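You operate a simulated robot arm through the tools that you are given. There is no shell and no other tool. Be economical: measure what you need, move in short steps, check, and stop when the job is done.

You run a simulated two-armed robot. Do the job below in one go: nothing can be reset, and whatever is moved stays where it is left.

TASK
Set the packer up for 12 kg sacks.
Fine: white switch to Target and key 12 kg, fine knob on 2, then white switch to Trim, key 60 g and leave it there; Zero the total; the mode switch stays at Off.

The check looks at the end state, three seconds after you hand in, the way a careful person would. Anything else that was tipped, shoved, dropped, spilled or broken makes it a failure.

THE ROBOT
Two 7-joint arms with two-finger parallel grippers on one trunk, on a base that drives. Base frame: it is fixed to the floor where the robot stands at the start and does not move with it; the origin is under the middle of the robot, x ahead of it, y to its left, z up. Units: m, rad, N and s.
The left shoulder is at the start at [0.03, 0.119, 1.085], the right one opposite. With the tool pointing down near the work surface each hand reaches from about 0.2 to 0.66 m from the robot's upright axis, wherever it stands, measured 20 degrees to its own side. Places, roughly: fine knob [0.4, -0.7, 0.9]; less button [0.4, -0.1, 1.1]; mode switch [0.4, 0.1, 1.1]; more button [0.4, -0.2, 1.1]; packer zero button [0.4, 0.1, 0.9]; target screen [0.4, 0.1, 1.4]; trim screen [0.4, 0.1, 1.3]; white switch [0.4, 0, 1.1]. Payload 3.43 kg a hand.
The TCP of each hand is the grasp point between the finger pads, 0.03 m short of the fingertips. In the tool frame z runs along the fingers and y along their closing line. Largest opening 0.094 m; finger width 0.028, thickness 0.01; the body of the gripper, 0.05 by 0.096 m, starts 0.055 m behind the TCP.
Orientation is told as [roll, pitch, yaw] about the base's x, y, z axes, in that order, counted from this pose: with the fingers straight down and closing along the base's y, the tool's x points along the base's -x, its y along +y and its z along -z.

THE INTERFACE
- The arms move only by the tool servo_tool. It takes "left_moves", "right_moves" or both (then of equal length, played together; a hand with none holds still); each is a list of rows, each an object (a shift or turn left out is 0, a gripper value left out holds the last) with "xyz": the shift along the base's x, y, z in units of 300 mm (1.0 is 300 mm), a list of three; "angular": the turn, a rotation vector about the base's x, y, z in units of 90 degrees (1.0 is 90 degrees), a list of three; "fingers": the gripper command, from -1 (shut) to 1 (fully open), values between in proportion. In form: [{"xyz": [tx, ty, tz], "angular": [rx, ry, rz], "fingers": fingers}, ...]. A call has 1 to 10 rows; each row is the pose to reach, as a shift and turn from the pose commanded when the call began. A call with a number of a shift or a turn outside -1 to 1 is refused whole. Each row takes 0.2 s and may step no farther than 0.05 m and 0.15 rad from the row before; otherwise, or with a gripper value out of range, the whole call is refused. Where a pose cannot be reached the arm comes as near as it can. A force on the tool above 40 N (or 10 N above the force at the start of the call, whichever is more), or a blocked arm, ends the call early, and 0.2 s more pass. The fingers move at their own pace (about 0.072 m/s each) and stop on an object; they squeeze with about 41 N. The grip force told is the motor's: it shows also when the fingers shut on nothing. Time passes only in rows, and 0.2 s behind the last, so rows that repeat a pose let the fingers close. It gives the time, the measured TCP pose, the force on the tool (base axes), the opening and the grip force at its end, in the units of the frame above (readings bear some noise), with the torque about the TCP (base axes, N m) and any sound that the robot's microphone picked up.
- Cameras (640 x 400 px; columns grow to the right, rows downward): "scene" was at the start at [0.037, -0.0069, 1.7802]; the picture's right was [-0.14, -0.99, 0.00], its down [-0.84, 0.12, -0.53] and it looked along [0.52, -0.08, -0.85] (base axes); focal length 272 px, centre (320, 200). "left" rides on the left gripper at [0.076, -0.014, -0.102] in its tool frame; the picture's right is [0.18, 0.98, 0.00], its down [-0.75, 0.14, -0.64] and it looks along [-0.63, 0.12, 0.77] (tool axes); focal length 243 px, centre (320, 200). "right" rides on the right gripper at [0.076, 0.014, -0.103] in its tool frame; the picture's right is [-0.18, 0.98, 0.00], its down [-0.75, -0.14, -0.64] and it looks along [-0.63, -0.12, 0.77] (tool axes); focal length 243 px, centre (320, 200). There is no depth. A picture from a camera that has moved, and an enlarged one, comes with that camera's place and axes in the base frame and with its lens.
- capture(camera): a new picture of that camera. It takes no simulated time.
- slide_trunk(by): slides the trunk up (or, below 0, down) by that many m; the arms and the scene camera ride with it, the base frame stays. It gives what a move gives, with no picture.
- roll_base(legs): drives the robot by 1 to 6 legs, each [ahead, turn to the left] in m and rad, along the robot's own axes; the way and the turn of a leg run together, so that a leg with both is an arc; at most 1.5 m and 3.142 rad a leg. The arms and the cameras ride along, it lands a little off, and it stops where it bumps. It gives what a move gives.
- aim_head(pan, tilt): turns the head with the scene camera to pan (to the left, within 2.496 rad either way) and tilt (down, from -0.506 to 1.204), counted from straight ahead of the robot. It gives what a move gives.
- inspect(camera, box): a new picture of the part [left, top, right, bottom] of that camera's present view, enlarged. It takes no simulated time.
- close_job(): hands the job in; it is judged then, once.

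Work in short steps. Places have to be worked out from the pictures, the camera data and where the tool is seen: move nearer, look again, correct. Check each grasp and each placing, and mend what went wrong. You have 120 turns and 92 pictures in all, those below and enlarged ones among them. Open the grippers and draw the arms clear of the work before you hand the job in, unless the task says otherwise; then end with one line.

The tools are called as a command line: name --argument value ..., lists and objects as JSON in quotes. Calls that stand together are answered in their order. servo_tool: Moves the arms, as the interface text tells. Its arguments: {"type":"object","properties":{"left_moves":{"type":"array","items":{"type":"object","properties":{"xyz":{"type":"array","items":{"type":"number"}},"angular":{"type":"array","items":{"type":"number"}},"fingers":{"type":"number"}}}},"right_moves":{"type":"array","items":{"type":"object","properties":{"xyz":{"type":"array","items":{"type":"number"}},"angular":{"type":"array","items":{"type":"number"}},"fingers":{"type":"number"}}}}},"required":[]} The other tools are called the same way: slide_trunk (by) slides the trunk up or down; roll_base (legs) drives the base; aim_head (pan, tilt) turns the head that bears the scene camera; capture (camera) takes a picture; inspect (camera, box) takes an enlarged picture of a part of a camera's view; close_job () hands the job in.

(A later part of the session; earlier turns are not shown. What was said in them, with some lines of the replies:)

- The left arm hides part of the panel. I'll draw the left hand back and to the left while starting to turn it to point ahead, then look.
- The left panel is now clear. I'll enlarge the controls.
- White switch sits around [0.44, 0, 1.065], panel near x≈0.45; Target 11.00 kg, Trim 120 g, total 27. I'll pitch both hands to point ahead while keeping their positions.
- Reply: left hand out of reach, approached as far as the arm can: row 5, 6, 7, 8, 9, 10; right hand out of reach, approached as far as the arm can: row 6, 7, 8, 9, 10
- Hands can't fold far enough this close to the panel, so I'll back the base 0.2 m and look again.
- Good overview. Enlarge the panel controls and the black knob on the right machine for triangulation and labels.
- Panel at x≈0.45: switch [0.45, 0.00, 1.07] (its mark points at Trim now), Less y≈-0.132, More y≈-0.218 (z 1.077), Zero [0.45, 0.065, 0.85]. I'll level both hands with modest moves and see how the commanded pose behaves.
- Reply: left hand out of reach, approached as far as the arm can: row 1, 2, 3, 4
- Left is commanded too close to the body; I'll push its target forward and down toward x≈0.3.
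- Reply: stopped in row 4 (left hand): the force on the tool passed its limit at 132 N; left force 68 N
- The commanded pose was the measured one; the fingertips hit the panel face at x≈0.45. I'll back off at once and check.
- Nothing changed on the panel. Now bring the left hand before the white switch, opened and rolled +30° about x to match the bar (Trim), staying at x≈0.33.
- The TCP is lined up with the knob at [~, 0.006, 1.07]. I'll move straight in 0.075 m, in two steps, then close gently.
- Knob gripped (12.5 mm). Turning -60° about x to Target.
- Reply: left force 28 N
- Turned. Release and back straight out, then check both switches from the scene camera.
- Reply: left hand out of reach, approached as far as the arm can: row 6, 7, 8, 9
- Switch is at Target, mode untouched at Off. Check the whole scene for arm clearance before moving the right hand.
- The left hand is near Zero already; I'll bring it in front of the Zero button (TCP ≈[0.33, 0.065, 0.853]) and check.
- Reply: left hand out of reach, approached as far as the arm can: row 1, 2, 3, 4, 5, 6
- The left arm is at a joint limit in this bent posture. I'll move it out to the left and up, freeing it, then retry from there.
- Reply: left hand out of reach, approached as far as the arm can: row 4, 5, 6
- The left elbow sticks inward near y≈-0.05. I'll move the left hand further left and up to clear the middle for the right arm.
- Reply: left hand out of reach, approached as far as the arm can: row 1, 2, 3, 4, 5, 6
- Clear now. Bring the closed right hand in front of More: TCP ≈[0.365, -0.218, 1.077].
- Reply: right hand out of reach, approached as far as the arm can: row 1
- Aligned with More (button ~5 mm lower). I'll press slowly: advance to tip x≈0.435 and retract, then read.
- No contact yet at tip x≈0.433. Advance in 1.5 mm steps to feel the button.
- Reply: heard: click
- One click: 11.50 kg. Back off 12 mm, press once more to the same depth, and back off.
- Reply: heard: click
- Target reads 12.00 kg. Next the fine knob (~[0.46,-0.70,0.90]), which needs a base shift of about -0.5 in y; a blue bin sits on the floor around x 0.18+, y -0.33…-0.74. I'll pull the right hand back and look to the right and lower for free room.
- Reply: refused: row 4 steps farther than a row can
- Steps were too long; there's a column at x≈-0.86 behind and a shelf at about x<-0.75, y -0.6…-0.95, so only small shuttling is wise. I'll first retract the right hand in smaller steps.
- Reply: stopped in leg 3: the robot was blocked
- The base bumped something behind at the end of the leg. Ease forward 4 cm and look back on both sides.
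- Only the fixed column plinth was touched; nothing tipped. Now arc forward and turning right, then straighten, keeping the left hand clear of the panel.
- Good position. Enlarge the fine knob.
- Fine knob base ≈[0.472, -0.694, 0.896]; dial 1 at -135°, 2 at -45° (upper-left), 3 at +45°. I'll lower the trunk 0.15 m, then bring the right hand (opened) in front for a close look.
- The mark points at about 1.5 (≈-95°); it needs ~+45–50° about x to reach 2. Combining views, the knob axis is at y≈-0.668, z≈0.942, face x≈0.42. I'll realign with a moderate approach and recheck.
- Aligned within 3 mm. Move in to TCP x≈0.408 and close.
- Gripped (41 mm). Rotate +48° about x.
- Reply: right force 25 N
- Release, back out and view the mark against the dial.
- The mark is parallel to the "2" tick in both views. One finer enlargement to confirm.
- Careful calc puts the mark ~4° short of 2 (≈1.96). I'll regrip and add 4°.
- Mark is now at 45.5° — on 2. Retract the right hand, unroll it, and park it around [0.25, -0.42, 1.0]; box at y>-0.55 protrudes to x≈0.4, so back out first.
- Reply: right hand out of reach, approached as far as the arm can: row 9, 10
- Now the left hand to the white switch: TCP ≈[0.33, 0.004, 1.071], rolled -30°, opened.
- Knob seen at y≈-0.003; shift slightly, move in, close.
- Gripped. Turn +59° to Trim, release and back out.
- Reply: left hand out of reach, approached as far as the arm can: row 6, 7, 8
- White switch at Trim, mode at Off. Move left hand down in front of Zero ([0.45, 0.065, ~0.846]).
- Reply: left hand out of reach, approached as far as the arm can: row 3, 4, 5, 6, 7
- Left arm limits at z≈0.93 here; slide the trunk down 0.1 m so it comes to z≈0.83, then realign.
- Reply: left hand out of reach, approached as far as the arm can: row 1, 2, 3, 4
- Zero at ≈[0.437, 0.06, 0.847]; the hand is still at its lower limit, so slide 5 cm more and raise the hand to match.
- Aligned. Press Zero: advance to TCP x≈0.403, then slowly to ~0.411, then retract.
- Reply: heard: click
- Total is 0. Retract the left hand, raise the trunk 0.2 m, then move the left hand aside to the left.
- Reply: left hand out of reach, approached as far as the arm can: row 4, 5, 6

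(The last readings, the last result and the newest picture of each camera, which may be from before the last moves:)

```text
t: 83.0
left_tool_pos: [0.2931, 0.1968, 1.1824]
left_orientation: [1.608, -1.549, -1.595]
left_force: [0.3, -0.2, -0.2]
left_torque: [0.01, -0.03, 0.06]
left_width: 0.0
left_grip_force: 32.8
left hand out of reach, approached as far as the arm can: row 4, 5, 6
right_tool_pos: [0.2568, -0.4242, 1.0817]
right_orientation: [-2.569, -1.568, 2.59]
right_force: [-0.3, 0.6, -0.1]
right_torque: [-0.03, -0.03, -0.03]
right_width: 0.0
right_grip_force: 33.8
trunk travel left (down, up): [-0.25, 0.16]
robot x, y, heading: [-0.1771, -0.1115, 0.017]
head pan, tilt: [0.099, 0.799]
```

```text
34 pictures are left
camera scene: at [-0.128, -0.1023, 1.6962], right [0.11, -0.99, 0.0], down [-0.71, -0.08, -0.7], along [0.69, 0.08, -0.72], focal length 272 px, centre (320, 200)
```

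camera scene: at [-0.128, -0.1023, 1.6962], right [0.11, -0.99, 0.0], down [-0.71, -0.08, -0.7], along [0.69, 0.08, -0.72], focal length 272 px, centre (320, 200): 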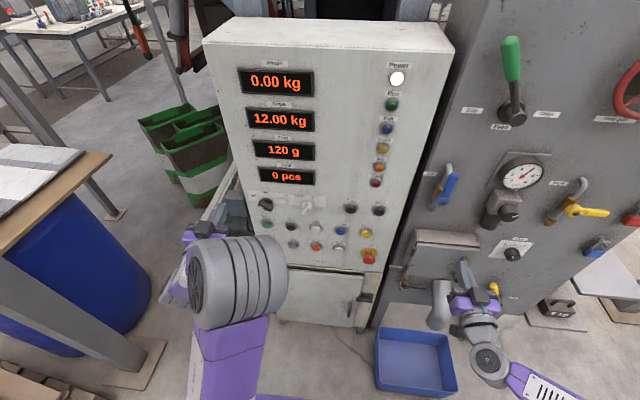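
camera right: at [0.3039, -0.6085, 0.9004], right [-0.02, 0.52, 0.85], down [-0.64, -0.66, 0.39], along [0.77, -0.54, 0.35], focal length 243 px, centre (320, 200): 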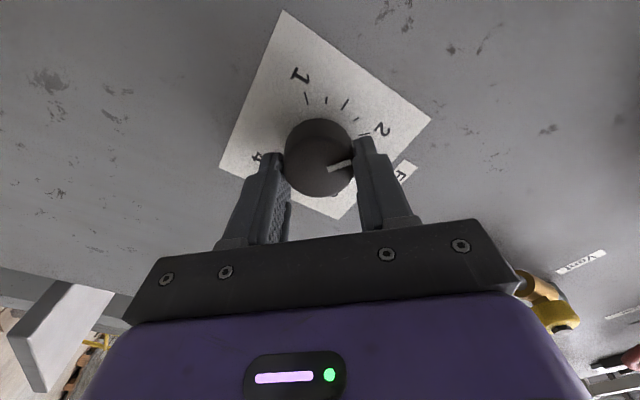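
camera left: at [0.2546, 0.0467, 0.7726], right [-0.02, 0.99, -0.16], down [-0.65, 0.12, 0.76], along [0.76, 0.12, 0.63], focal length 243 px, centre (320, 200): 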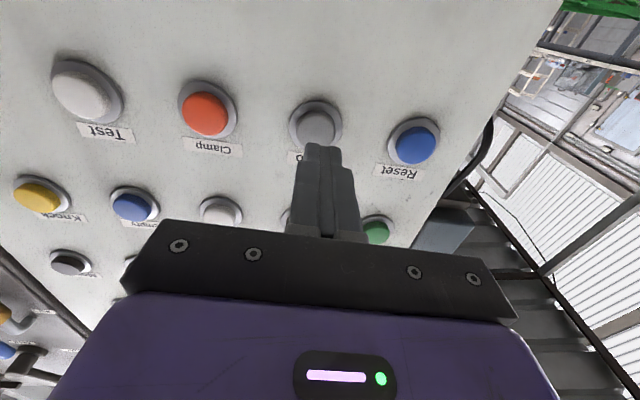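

Now the right hand in front of Less: TCP ≈[0.365, -0.132, 1.073].

servo_tool --right_moves '[{"xyz": [0.02, 0.14, 0]}, {"xyz": [0.04, 0.28, 0]}, {"xyz": [0.06, 0.42, 0]}, {"xyz": [0.1, 0.56, -0.01]}, {"xyz": [0.14, 0.7, -0.02]}, {"xyz": [0.2, 0.84, -0.027]}, {"xyz": [0.28, 0.94, -0.027]}, {"xyz": [0.36, 0.973, -0.027]}, {"xyz": [0.36, 0.973, -0.027]}]'

capture --camera "right"

```text
t: 85.0
left_tool_pos: [0.2931, 0.1964, 1.1819]
left_orientation: [1.657, -1.55, -1.644]
left_force: [-0.1, -0.6, -0.4]
left_torque: [-0.03, 0.01, -0.03]
left_width: 0.0
left_grip_force: 32.5
right_tool_pos: [0.3498, -0.2067, 1.0749]
right_orientation: [-2.523, -1.569, 2.544]
right_force: [0.2, 0.4, 0.3]
right_torque: [-0.01, -0.01, -0.02]
right_width: 0.0
right_grip_force: 33.1
right hand out of reach, approached as far as the arm can: row 1, 2, 3, 4, 6, 7, 8, 9
trunk travel left (down, up): [-0.25, 0.16]
robot x, y, heading: [-0.1753, -0.1149, 0.016]
head pan, tilt: [0.099, 0.799]
```

```text
33 pictures are left
camera right: at [0.2472, -0.1941, 0.9988], right [-0.02, 0.98, 0.18], down [-0.64, -0.15, 0.75], along [0.77, -0.1, 0.63], focal length 243 px, centre (320, 200)
```

right: 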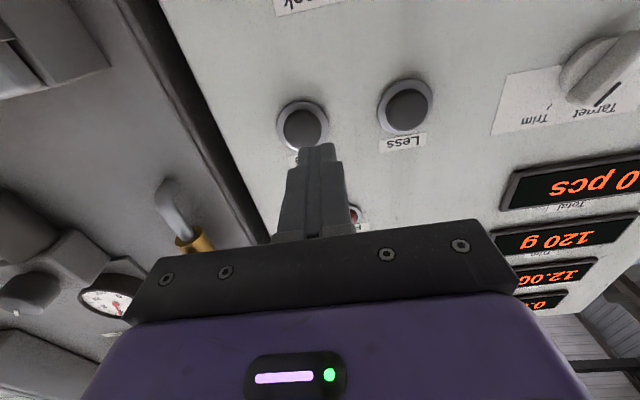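

The right arm is at a fold limit; farther forward may be reachable. Try x +0.03 first, then +y.

servo_tool --right_moves '[{"xyz": [0.1, 0.0, 0]}, {"xyz": [0.12, 0.1, 0]}, {"xyz": [0.12, 0.2, 0]}, {"xyz": [0.12, 0.25, 0]}, {"xyz": [0.12, 0.25, 0]}]'

capture --camera "scene"

```text
t: 86.2
left_tool_pos: [0.2926, 0.1961, 1.1827]
left_orientation: [1.66, -1.55, -1.645]
left_force: [0.3, 0.7, -0.6]
left_torque: [-0.01, 0.01, 0.01]
left_width: 0.0001
left_grip_force: 32.9
right_tool_pos: [0.371, -0.2108, 1.0746]
right_orientation: [-2.647, -1.57, 2.668]
right_force: [-0.1, -0.7, -0.5]
right_torque: [0.02, 0.01, -0.01]
right_width: 0.0
right_grip_force: 33.1
right hand out of reach, approached as far as the arm can: row 1, 2, 3, 4, 5
trunk travel left (down, up): [-0.25, 0.16]
robot x, y, heading: [-0.1767, -0.1145, 0.015]
head pan, tilt: [0.099, 0.799]
```

```text
32 pictures are left
camera scene: at [-0.1276, -0.1028, 1.6962], right [0.11, -0.99, 0.0], down [-0.71, -0.08, -0.7], along [0.69, 0.08, -0.72], focal length 272 px, centre (320, 200)
```

scene: 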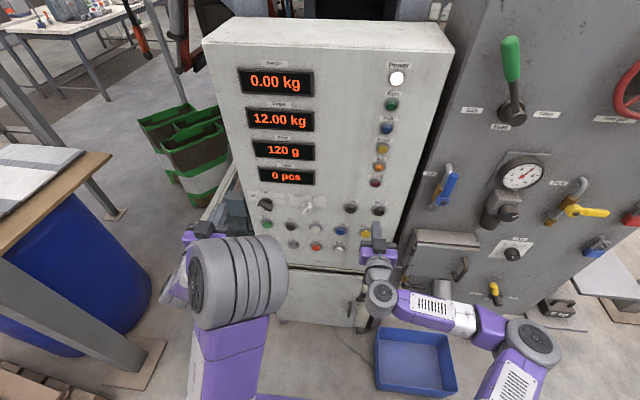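

Wrist limit with the hand pointing straight ahead. Yaw the hand ~20° to the left (about z) while sliding toward Less; pressing at a small tilt is fine.

servo_tool --right_moves '[{"xyz": [-0.02, 0.05, 0], "angular": [0, 0, 0.07]}, {"xyz": [-0.02, 0.11, 0], "angular": [0, 0, 0.14]}, {"xyz": [-0.02, 0.17, 0], "angular": [0, 0, 0.22]}, {"xyz": [-0.02, 0.22, 0], "angular": [0, 0, 0.25]}, {"xyz": [-0.02, 0.22, 0], "angular": [0, 0, 0.25]}]'

capture --camera "right"

```text
t: 87.4
left_tool_pos: [0.2935, 0.1952, 1.183]
left_orientation: [1.663, -1.549, -1.646]
left_force: [-0.7, 0.5, 0.0]
left_torque: [0.0, -0.02, 0.01]
left_width: 0.0
left_grip_force: 32.9
right_tool_pos: [0.3664, -0.1459, 1.0781]
right_orientation: [-2.457, -1.569, 2.872]
right_force: [-0.9, 0.0, 0.2]
right_torque: [0.03, 0.02, 0.01]
right_width: 0.0
right_grip_force: 33.1
trunk travel left (down, up): [-0.25, 0.16]
robot x, y, heading: [-0.1787, -0.1134, 0.014]
head pan, tilt: [0.099, 0.799]
```

```text
31 pictures are left
camera right: at [0.2669, -0.1736, 1.0006], right [-0.4, 0.9, 0.18], down [-0.53, -0.39, 0.75], along [0.75, 0.2, 0.63], focal length 243 px, centre (320, 200)
```

right: 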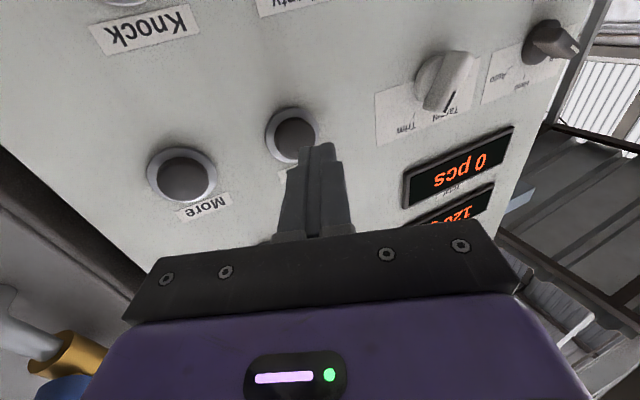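

Tip is in line with Less. Advance straight in x, slow at the end, until the click.

servo_tool --right_moves '[{"xyz": [0.06, 0, -0.012]}, {"xyz": [0.105, 0, -0.012]}, {"xyz": [0.115, 0, -0.012]}, {"xyz": [0.125, 0, -0.012]}, {"xyz": [0.133, 0, -0.012]}]'

inspect --camera "scene" --box '[230, 100, 390, 200]'

```text
t: 88.6
left_tool_pos: [0.2941, 0.1957, 1.1824]
left_orientation: [1.662, -1.55, -1.643]
left_force: [0.5, -0.4, 0.3]
left_torque: [0.0, -0.03, 0.01]
left_width: 0.0001
left_grip_force: 32.9
right_tool_pos: [0.4022, -0.1513, 1.0729]
right_orientation: [-2.598, -1.57, 3.012]
right_force: [-0.6, -0.1, -0.9]
right_torque: [0.01, 0.02, 0.01]
right_width: 0.0002
right_grip_force: 32.2
right hand out of reach, approached as far as the arm can: row 3, 4, 5
trunk travel left (down, up): [-0.25, 0.16]
robot x, y, heading: [-0.1756, -0.116, 0.013]
head pan, tilt: [0.099, 0.799]
```

```text
4.00 times, centred on (310, 150) of scene
camera zoom: at [-0.1276, -0.1028, 1.6962], right [0.11, -0.99, 0.0], down [-0.71, -0.08, -0.7], along [0.69, 0.08, -0.72], focal length 1086 px, centre (360, 400)
```

zoom: 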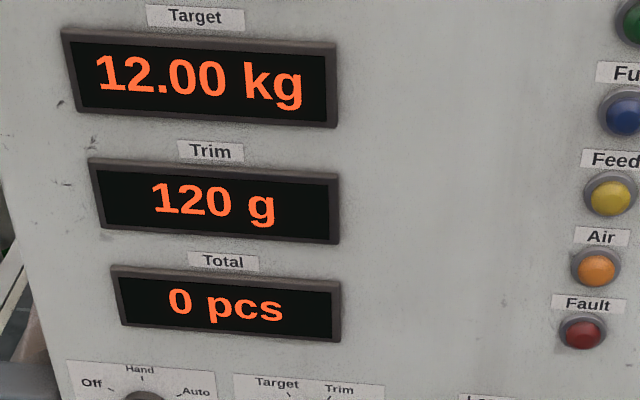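

Limit again with drift in -y. Back off, yaw another ~12°, then advance.

servo_tool --right_moves '[{"xyz": [-0.06, 0, 0], "angular": [0, 0, 0.03]}, {"xyz": [-0.06, 0, 0], "angular": [0, 0, 0.1]}, {"xyz": [-0.06, 0, 0], "angular": [0, 0, 0.14]}, {"xyz": [-0.02, 0, 0], "angular": [0, 0, 0.14]}, {"xyz": [-0.02, 0, 0], "angular": [0, 0, 0.14]}]'

capture --camera "right"

```text
t: 89.8
left_tool_pos: [0.2931, 0.1946, 1.1826]
left_orientation: [1.669, -1.551, -1.654]
left_force: [-0.8, -0.6, 0.2]
left_torque: [0.0, 0.01, 0.0]
left_width: 0.0
left_grip_force: 32.8
right_tool_pos: [0.3969, -0.1502, 1.0744]
right_orientation: [-2.585, -1.569, -3.064]
right_force: [0.6, -0.6, -0.9]
right_torque: [0.01, -0.02, -0.02]
right_width: 0.0
right_grip_force: 32.4
trunk travel left (down, up): [-0.25, 0.16]
robot x, y, heading: [-0.1767, -0.1155, 0.017]
head pan, tilt: [0.099, 0.799]
```

```text
29 pictures are left
camera right: at [0.3062, -0.1992, 0.9984], right [-0.58, 0.79, 0.18], down [-0.43, -0.49, 0.75], along [0.69, 0.36, 0.63], focal length 243 px, centre (320, 200)
```

right: 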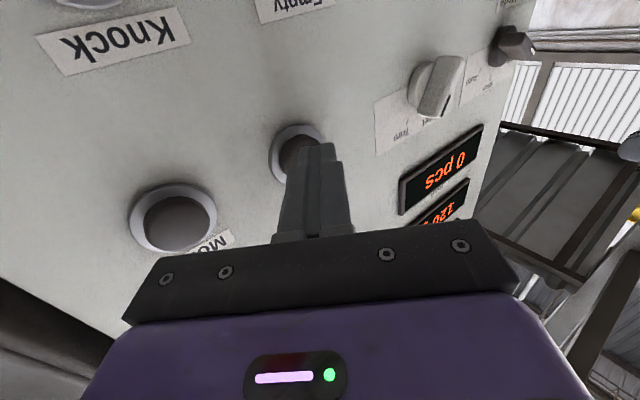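

Tip now at ≈[0.421, -0.133]. Advance in 2 mm steps.

servo_tool --right_moves '[{"xyz": [0.015, 0, 0]}, {"xyz": [0.025, 0, 0]}, {"xyz": [0.032, 0, 0]}, {"xyz": [0.039, 0, 0]}, {"xyz": [0.046, 0, 0]}]'

```text
t: 91.0
left_tool_pos: [0.2926, 0.1949, 1.1824]
left_orientation: [1.679, -1.549, -1.664]
left_force: [0.4, 0.2, 0.7]
left_torque: [0.02, -0.01, 0.04]
left_width: 0.0
left_grip_force: 33.0
right_tool_pos: [0.4091, -0.1504, 1.0746]
right_orientation: [-2.876, -1.568, -2.772]
right_force: [-4.3, -0.1, 0.2]
right_torque: [0.0, 0.04, 0.01]
right_width: 0.0
right_grip_force: 33.1
trunk travel left (down, up): [-0.25, 0.16]
robot x, y, heading: [-0.1802, -0.1099, 0.013]
head pan, tilt: [0.099, 0.799]
heard: click
```

Click. Back off 12 mm and read the Trim screen.

servo_tool --right_moves '[{"xyz": [-0.03, 0, 0]}, {"xyz": [-0.04, 0, 0]}]'

inspect --camera "scene" --box '[230, 100, 390, 200]'

```text
t: 91.6
left_tool_pos: [0.2932, 0.1954, 1.1822]
left_orientation: [1.659, -1.55, -1.645]
left_force: [0.0, -0.2, 0.0]
left_torque: [-0.02, 0.0, -0.03]
left_width: 0.0002
left_grip_force: 33.6
right_tool_pos: [0.3993, -0.1499, 1.0756]
right_orientation: [-2.549, -1.569, -3.104]
right_force: [-1.2, 0.0, 1.1]
right_torque: [-0.03, 0.03, 0.0]
right_width: 0.0003
right_grip_force: 32.8
trunk travel left (down, up): [-0.25, 0.16]
robot x, y, heading: [-0.1765, -0.1183, 0.014]
head pan, tilt: [0.099, 0.799]
```

```text
4.00 times, centred on (310, 150) of scene
camera zoom: at [-0.1276, -0.1028, 1.6962], right [0.11, -0.99, 0.0], down [-0.71, -0.08, -0.7], along [0.69, 0.08, -0.72], focal length 1086 px, centre (360, 400)
```

zoom: 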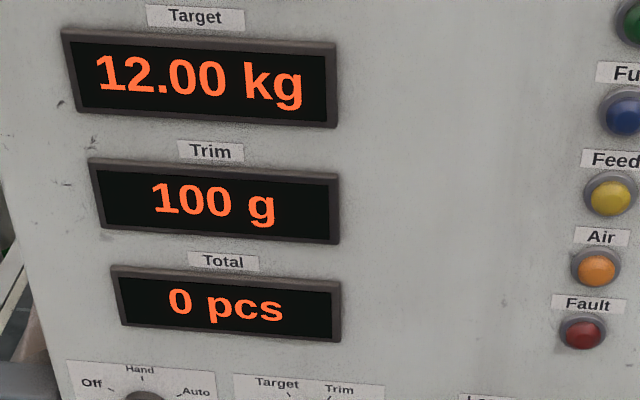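

100 g: 20 g a step, so two more presses.

servo_tool --right_moves '[{"xyz": [0.02, 0, 0]}, {"xyz": [0.034, 0, 0]}, {"xyz": [0.041, 0, 0]}, {"xyz": [0.041, 0, 0]}, {"xyz": [0.01, 0, 0]}, {"xyz": [0.0, 0, 0]}, {"xyz": [0.0, 0, 0]}]'

inspect --camera "scene" --box '[230, 100, 390, 200]'

```text
t: 93.2
left_tool_pos: [0.2943, 0.1949, 1.1824]
left_orientation: [1.656, -1.551, -1.642]
left_force: [0.5, -0.2, -0.7]
left_torque: [-0.01, 0.0, 0.02]
left_width: 0.0
left_grip_force: 33.0
right_tool_pos: [0.3997, -0.1501, 1.077]
right_orientation: [-2.905, -1.569, -2.743]
right_force: [-0.4, 0.4, 1.3]
right_torque: [0.0, -0.01, -0.01]
right_width: 0.0
right_grip_force: 32.8
trunk travel left (down, up): [-0.25, 0.16]
robot x, y, heading: [-0.1759, -0.1172, 0.014]
head pan, tilt: [0.099, 0.799]
heard: click
```

```text
4.00 times, centred on (310, 150) of scene
camera zoom: at [-0.1275, -0.1029, 1.6962], right [0.11, -0.99, 0.0], down [-0.71, -0.08, -0.7], along [0.69, 0.08, -0.72], focal length 1086 px, centre (360, 400)
```

zoom: 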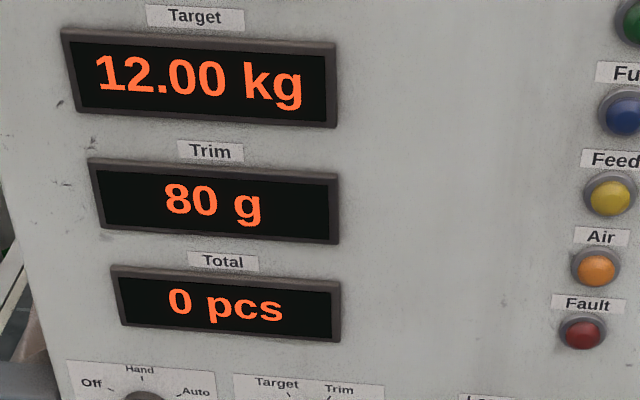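

80 g. One more identical press, then draw away.

servo_tool --right_moves '[{"xyz": [0.02, 0, 0]}, {"xyz": [0.034, 0, 0]}, {"xyz": [0.041, 0, 0]}, {"xyz": [0.041, 0, 0]}, {"xyz": [0.01, 0, 0]}, {"xyz": [-0.03, 0, 0]}, {"xyz": [-0.1, 0, 0]}]'

inspect --camera "scene" --box '[230, 100, 390, 200]'

```text
t: 94.8
left_tool_pos: [0.2936, 0.195, 1.1825]
left_orientation: [1.673, -1.548, -1.657]
left_force: [-0.6, -0.5, -0.2]
left_torque: [0.03, 0.0, -0.01]
left_width: 0.0
left_grip_force: 33.1
right_tool_pos: [0.3708, -0.1499, 1.075]
right_orientation: [-2.709, -1.569, -2.942]
right_force: [-0.2, -0.5, 0.7]
right_torque: [0.0, -0.02, 0.0]
right_width: 0.0
right_grip_force: 33.0
trunk travel left (down, up): [-0.25, 0.16]
robot x, y, heading: [-0.1738, -0.1171, 0.018]
head pan, tilt: [0.099, 0.799]
heard: click
```

```text
4.00 times, centred on (310, 150) of scene
camera zoom: at [-0.128, -0.1029, 1.6963], right [0.11, -0.99, 0.0], down [-0.71, -0.08, -0.7], along [0.69, 0.08, -0.72], focal length 1086 px, centre (360, 400)
```

zoom: 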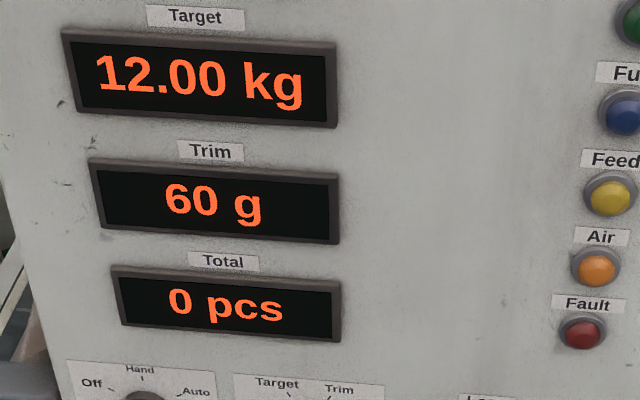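

60 g set. Draw both hands back and right hand away to the right, open the grippers, then view everything.

servo_tool --right_moves '[{"xyz": [-0.1, -0.08, 0]}, {"xyz": [-0.2, -0.16, 0]}, {"xyz": [-0.28, -0.26, 0]}, {"xyz": [-0.34, -0.38, 0]}, {"xyz": [-0.36, -0.5, 0], "angular": [0, 0, -0.06]}, {"xyz": [-0.36, -0.62, 0], "angular": [0, 0, -0.12]}]'

roll_base --legs '[[-0.12, 0]]'

servo_tool --left_moves '[{"fingers": 1}, {"fingers": 1}, {"fingers": 1}, {"fingers": 1}]' --right_moves '[{"fingers": 1}, {"fingers": 1}, {"fingers": 1}, {"fingers": 1}]'

aim_head --pan -0.1 --tilt 0.7

capture --camera "scene"

```text
t: 96.2
left_tool_pos: [0.2923, 0.1955, 1.1829]
left_orientation: [1.667, -1.55, -1.653]
left_force: [0.1, 0.8, 0.6]
left_torque: [0.02, -0.03, 0.01]
left_width: 0.0001
left_grip_force: 33.0
right_tool_pos: [0.2622, -0.3346, 1.0756]
right_orientation: [-2.996, -1.569, -2.844]
right_force: [-0.8, -0.3, -0.3]
right_torque: [-0.01, 0.01, -0.02]
right_width: 0.0001
right_grip_force: 32.6
trunk travel left (down, up): [-0.25, 0.16]
robot x, y, heading: [-0.1758, -0.1139, 0.014]
head pan, tilt: [0.099, 0.799]
```

```text
t: 97.4
left_tool_pos: [0.174, 0.1925, 1.1821]
left_orientation: [1.704, -1.55, -1.688]
left_force: [-0.2, -0.3, -0.8]
left_torque: [0.03, -0.01, -0.01]
left_width: 0.0001
left_grip_force: 33.0
right_tool_pos: [0.1435, -0.3363, 1.077]
right_orientation: [-2.712, -1.57, -3.126]
right_force: [0.1, -0.3, 0.6]
right_torque: [0.0, 0.02, -0.01]
right_width: 0.0001
right_grip_force: 32.8
trunk travel left (down, up): [-0.25, 0.16]
robot x, y, heading: [-0.2938, -0.1157, 0.013]
head pan, tilt: [0.099, 0.799]
```

```text
t: 98.4
left_tool_pos: [0.1768, 0.1942, 1.1833]
left_orientation: [1.66, -1.55, -1.645]
left_force: [0.5, -0.5, -0.3]
left_torque: [0.01, -0.02, 0.01]
left_width: 0.0938
left_grip_force: 0.1
right_tool_pos: [0.1449, -0.3371, 1.0754]
right_orientation: [-2.724, -1.57, -3.113]
right_force: [0.3, 0.2, -0.4]
right_torque: [-0.01, -0.03, 0.01]
right_width: 0.0942
right_grip_force: 0.0
trunk travel left (down, up): [-0.25, 0.16]
robot x, y, heading: [-0.2965, -0.1129, 0.014]
head pan, tilt: [0.099, 0.799]
```

```text
t: 99.1
left_tool_pos: [0.1755, 0.1942, 1.1822]
left_orientation: [1.655, -1.549, -1.639]
left_force: [-1.3, 0.2, 0.8]
left_torque: [-0.01, -0.03, -0.04]
left_width: 0.0941
left_grip_force: 0.2
right_tool_pos: [0.145, -0.3368, 1.0762]
right_orientation: [-2.7, -1.57, -3.14]
right_force: [0.2, 0.2, -1.2]
right_torque: [0.03, 0.0, 0.01]
right_width: 0.0942
right_grip_force: 0.0
trunk travel left (down, up): [-0.25, 0.16]
robot x, y, heading: [-0.2947, -0.1167, 0.016]
head pan, tilt: [-0.099, 0.7]
```

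```text
25 pictures are left
camera scene: at [-0.241, -0.121, 1.7044], right [-0.08, -1.0, 0.0], down [-0.64, 0.05, -0.76], along [0.76, -0.06, -0.64], focal length 272 px, centre (320, 200)
```

scene: 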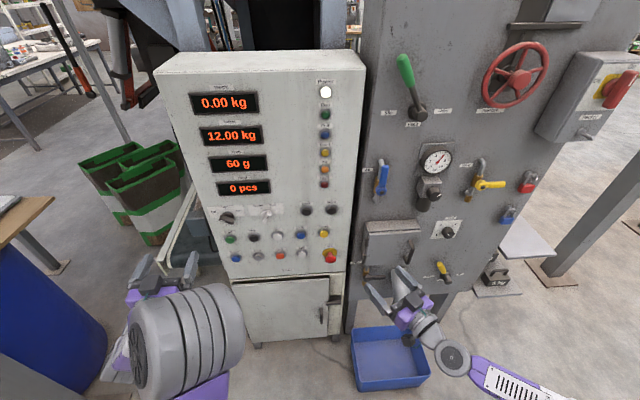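

Final check of switches and knob.

inspect --camera "scene" --box '[200, 195, 360, 295]'

inspect --camera "scene" --box '[405, 205, 485, 255]'

```text
4.00 times, centred on (280, 245) of scene
camera zoom: at [-0.241, -0.121, 1.7044], right [-0.08, -1.0, 0.0], down [-0.64, 0.05, -0.76], along [0.76, -0.06, -0.64], focal length 1086 px, centre (480, 20)
```

zoom: 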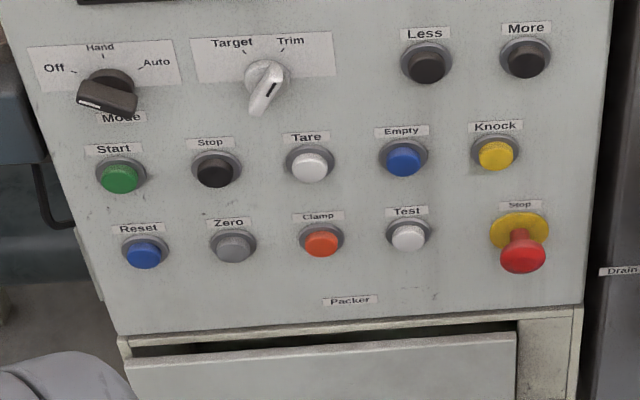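

```text
8.00 times, centred on (445, 230) of scene
camera zoom: at [-0.241, -0.121, 1.7044], right [-0.08, -1.0, 0.0], down [-0.64, 0.05, -0.76], along [0.76, -0.06, -0.64], focal length 2172 px, centre (-680, -40)
```

zoom: 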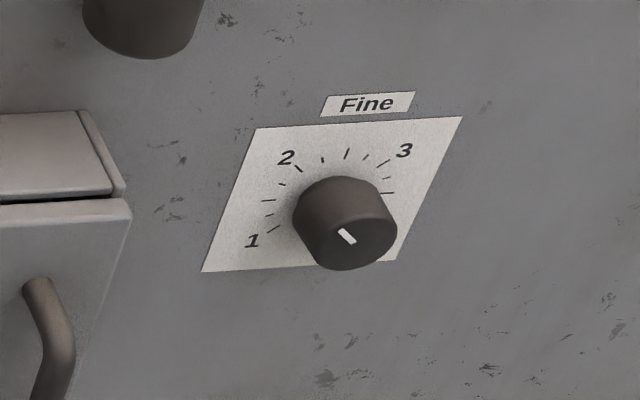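

Everything reads as required: Target 12.00 kg, Trim 60 g, Total 0, white switch at Trim, mode at Off, fine knob on 2. Handing in.

close_job

```text
The job is handed in.
```

The packer is set for 12 kg sacks and handed in: Target 12.00 kg, Trim 60 g with the white switch left at Trim, fine knob on 2, Total 0, mode switch at Off. The left fingertips once hit the front panel (132 N) and the base once bumped a fixed column behind; I saw nothing moved or damaged.
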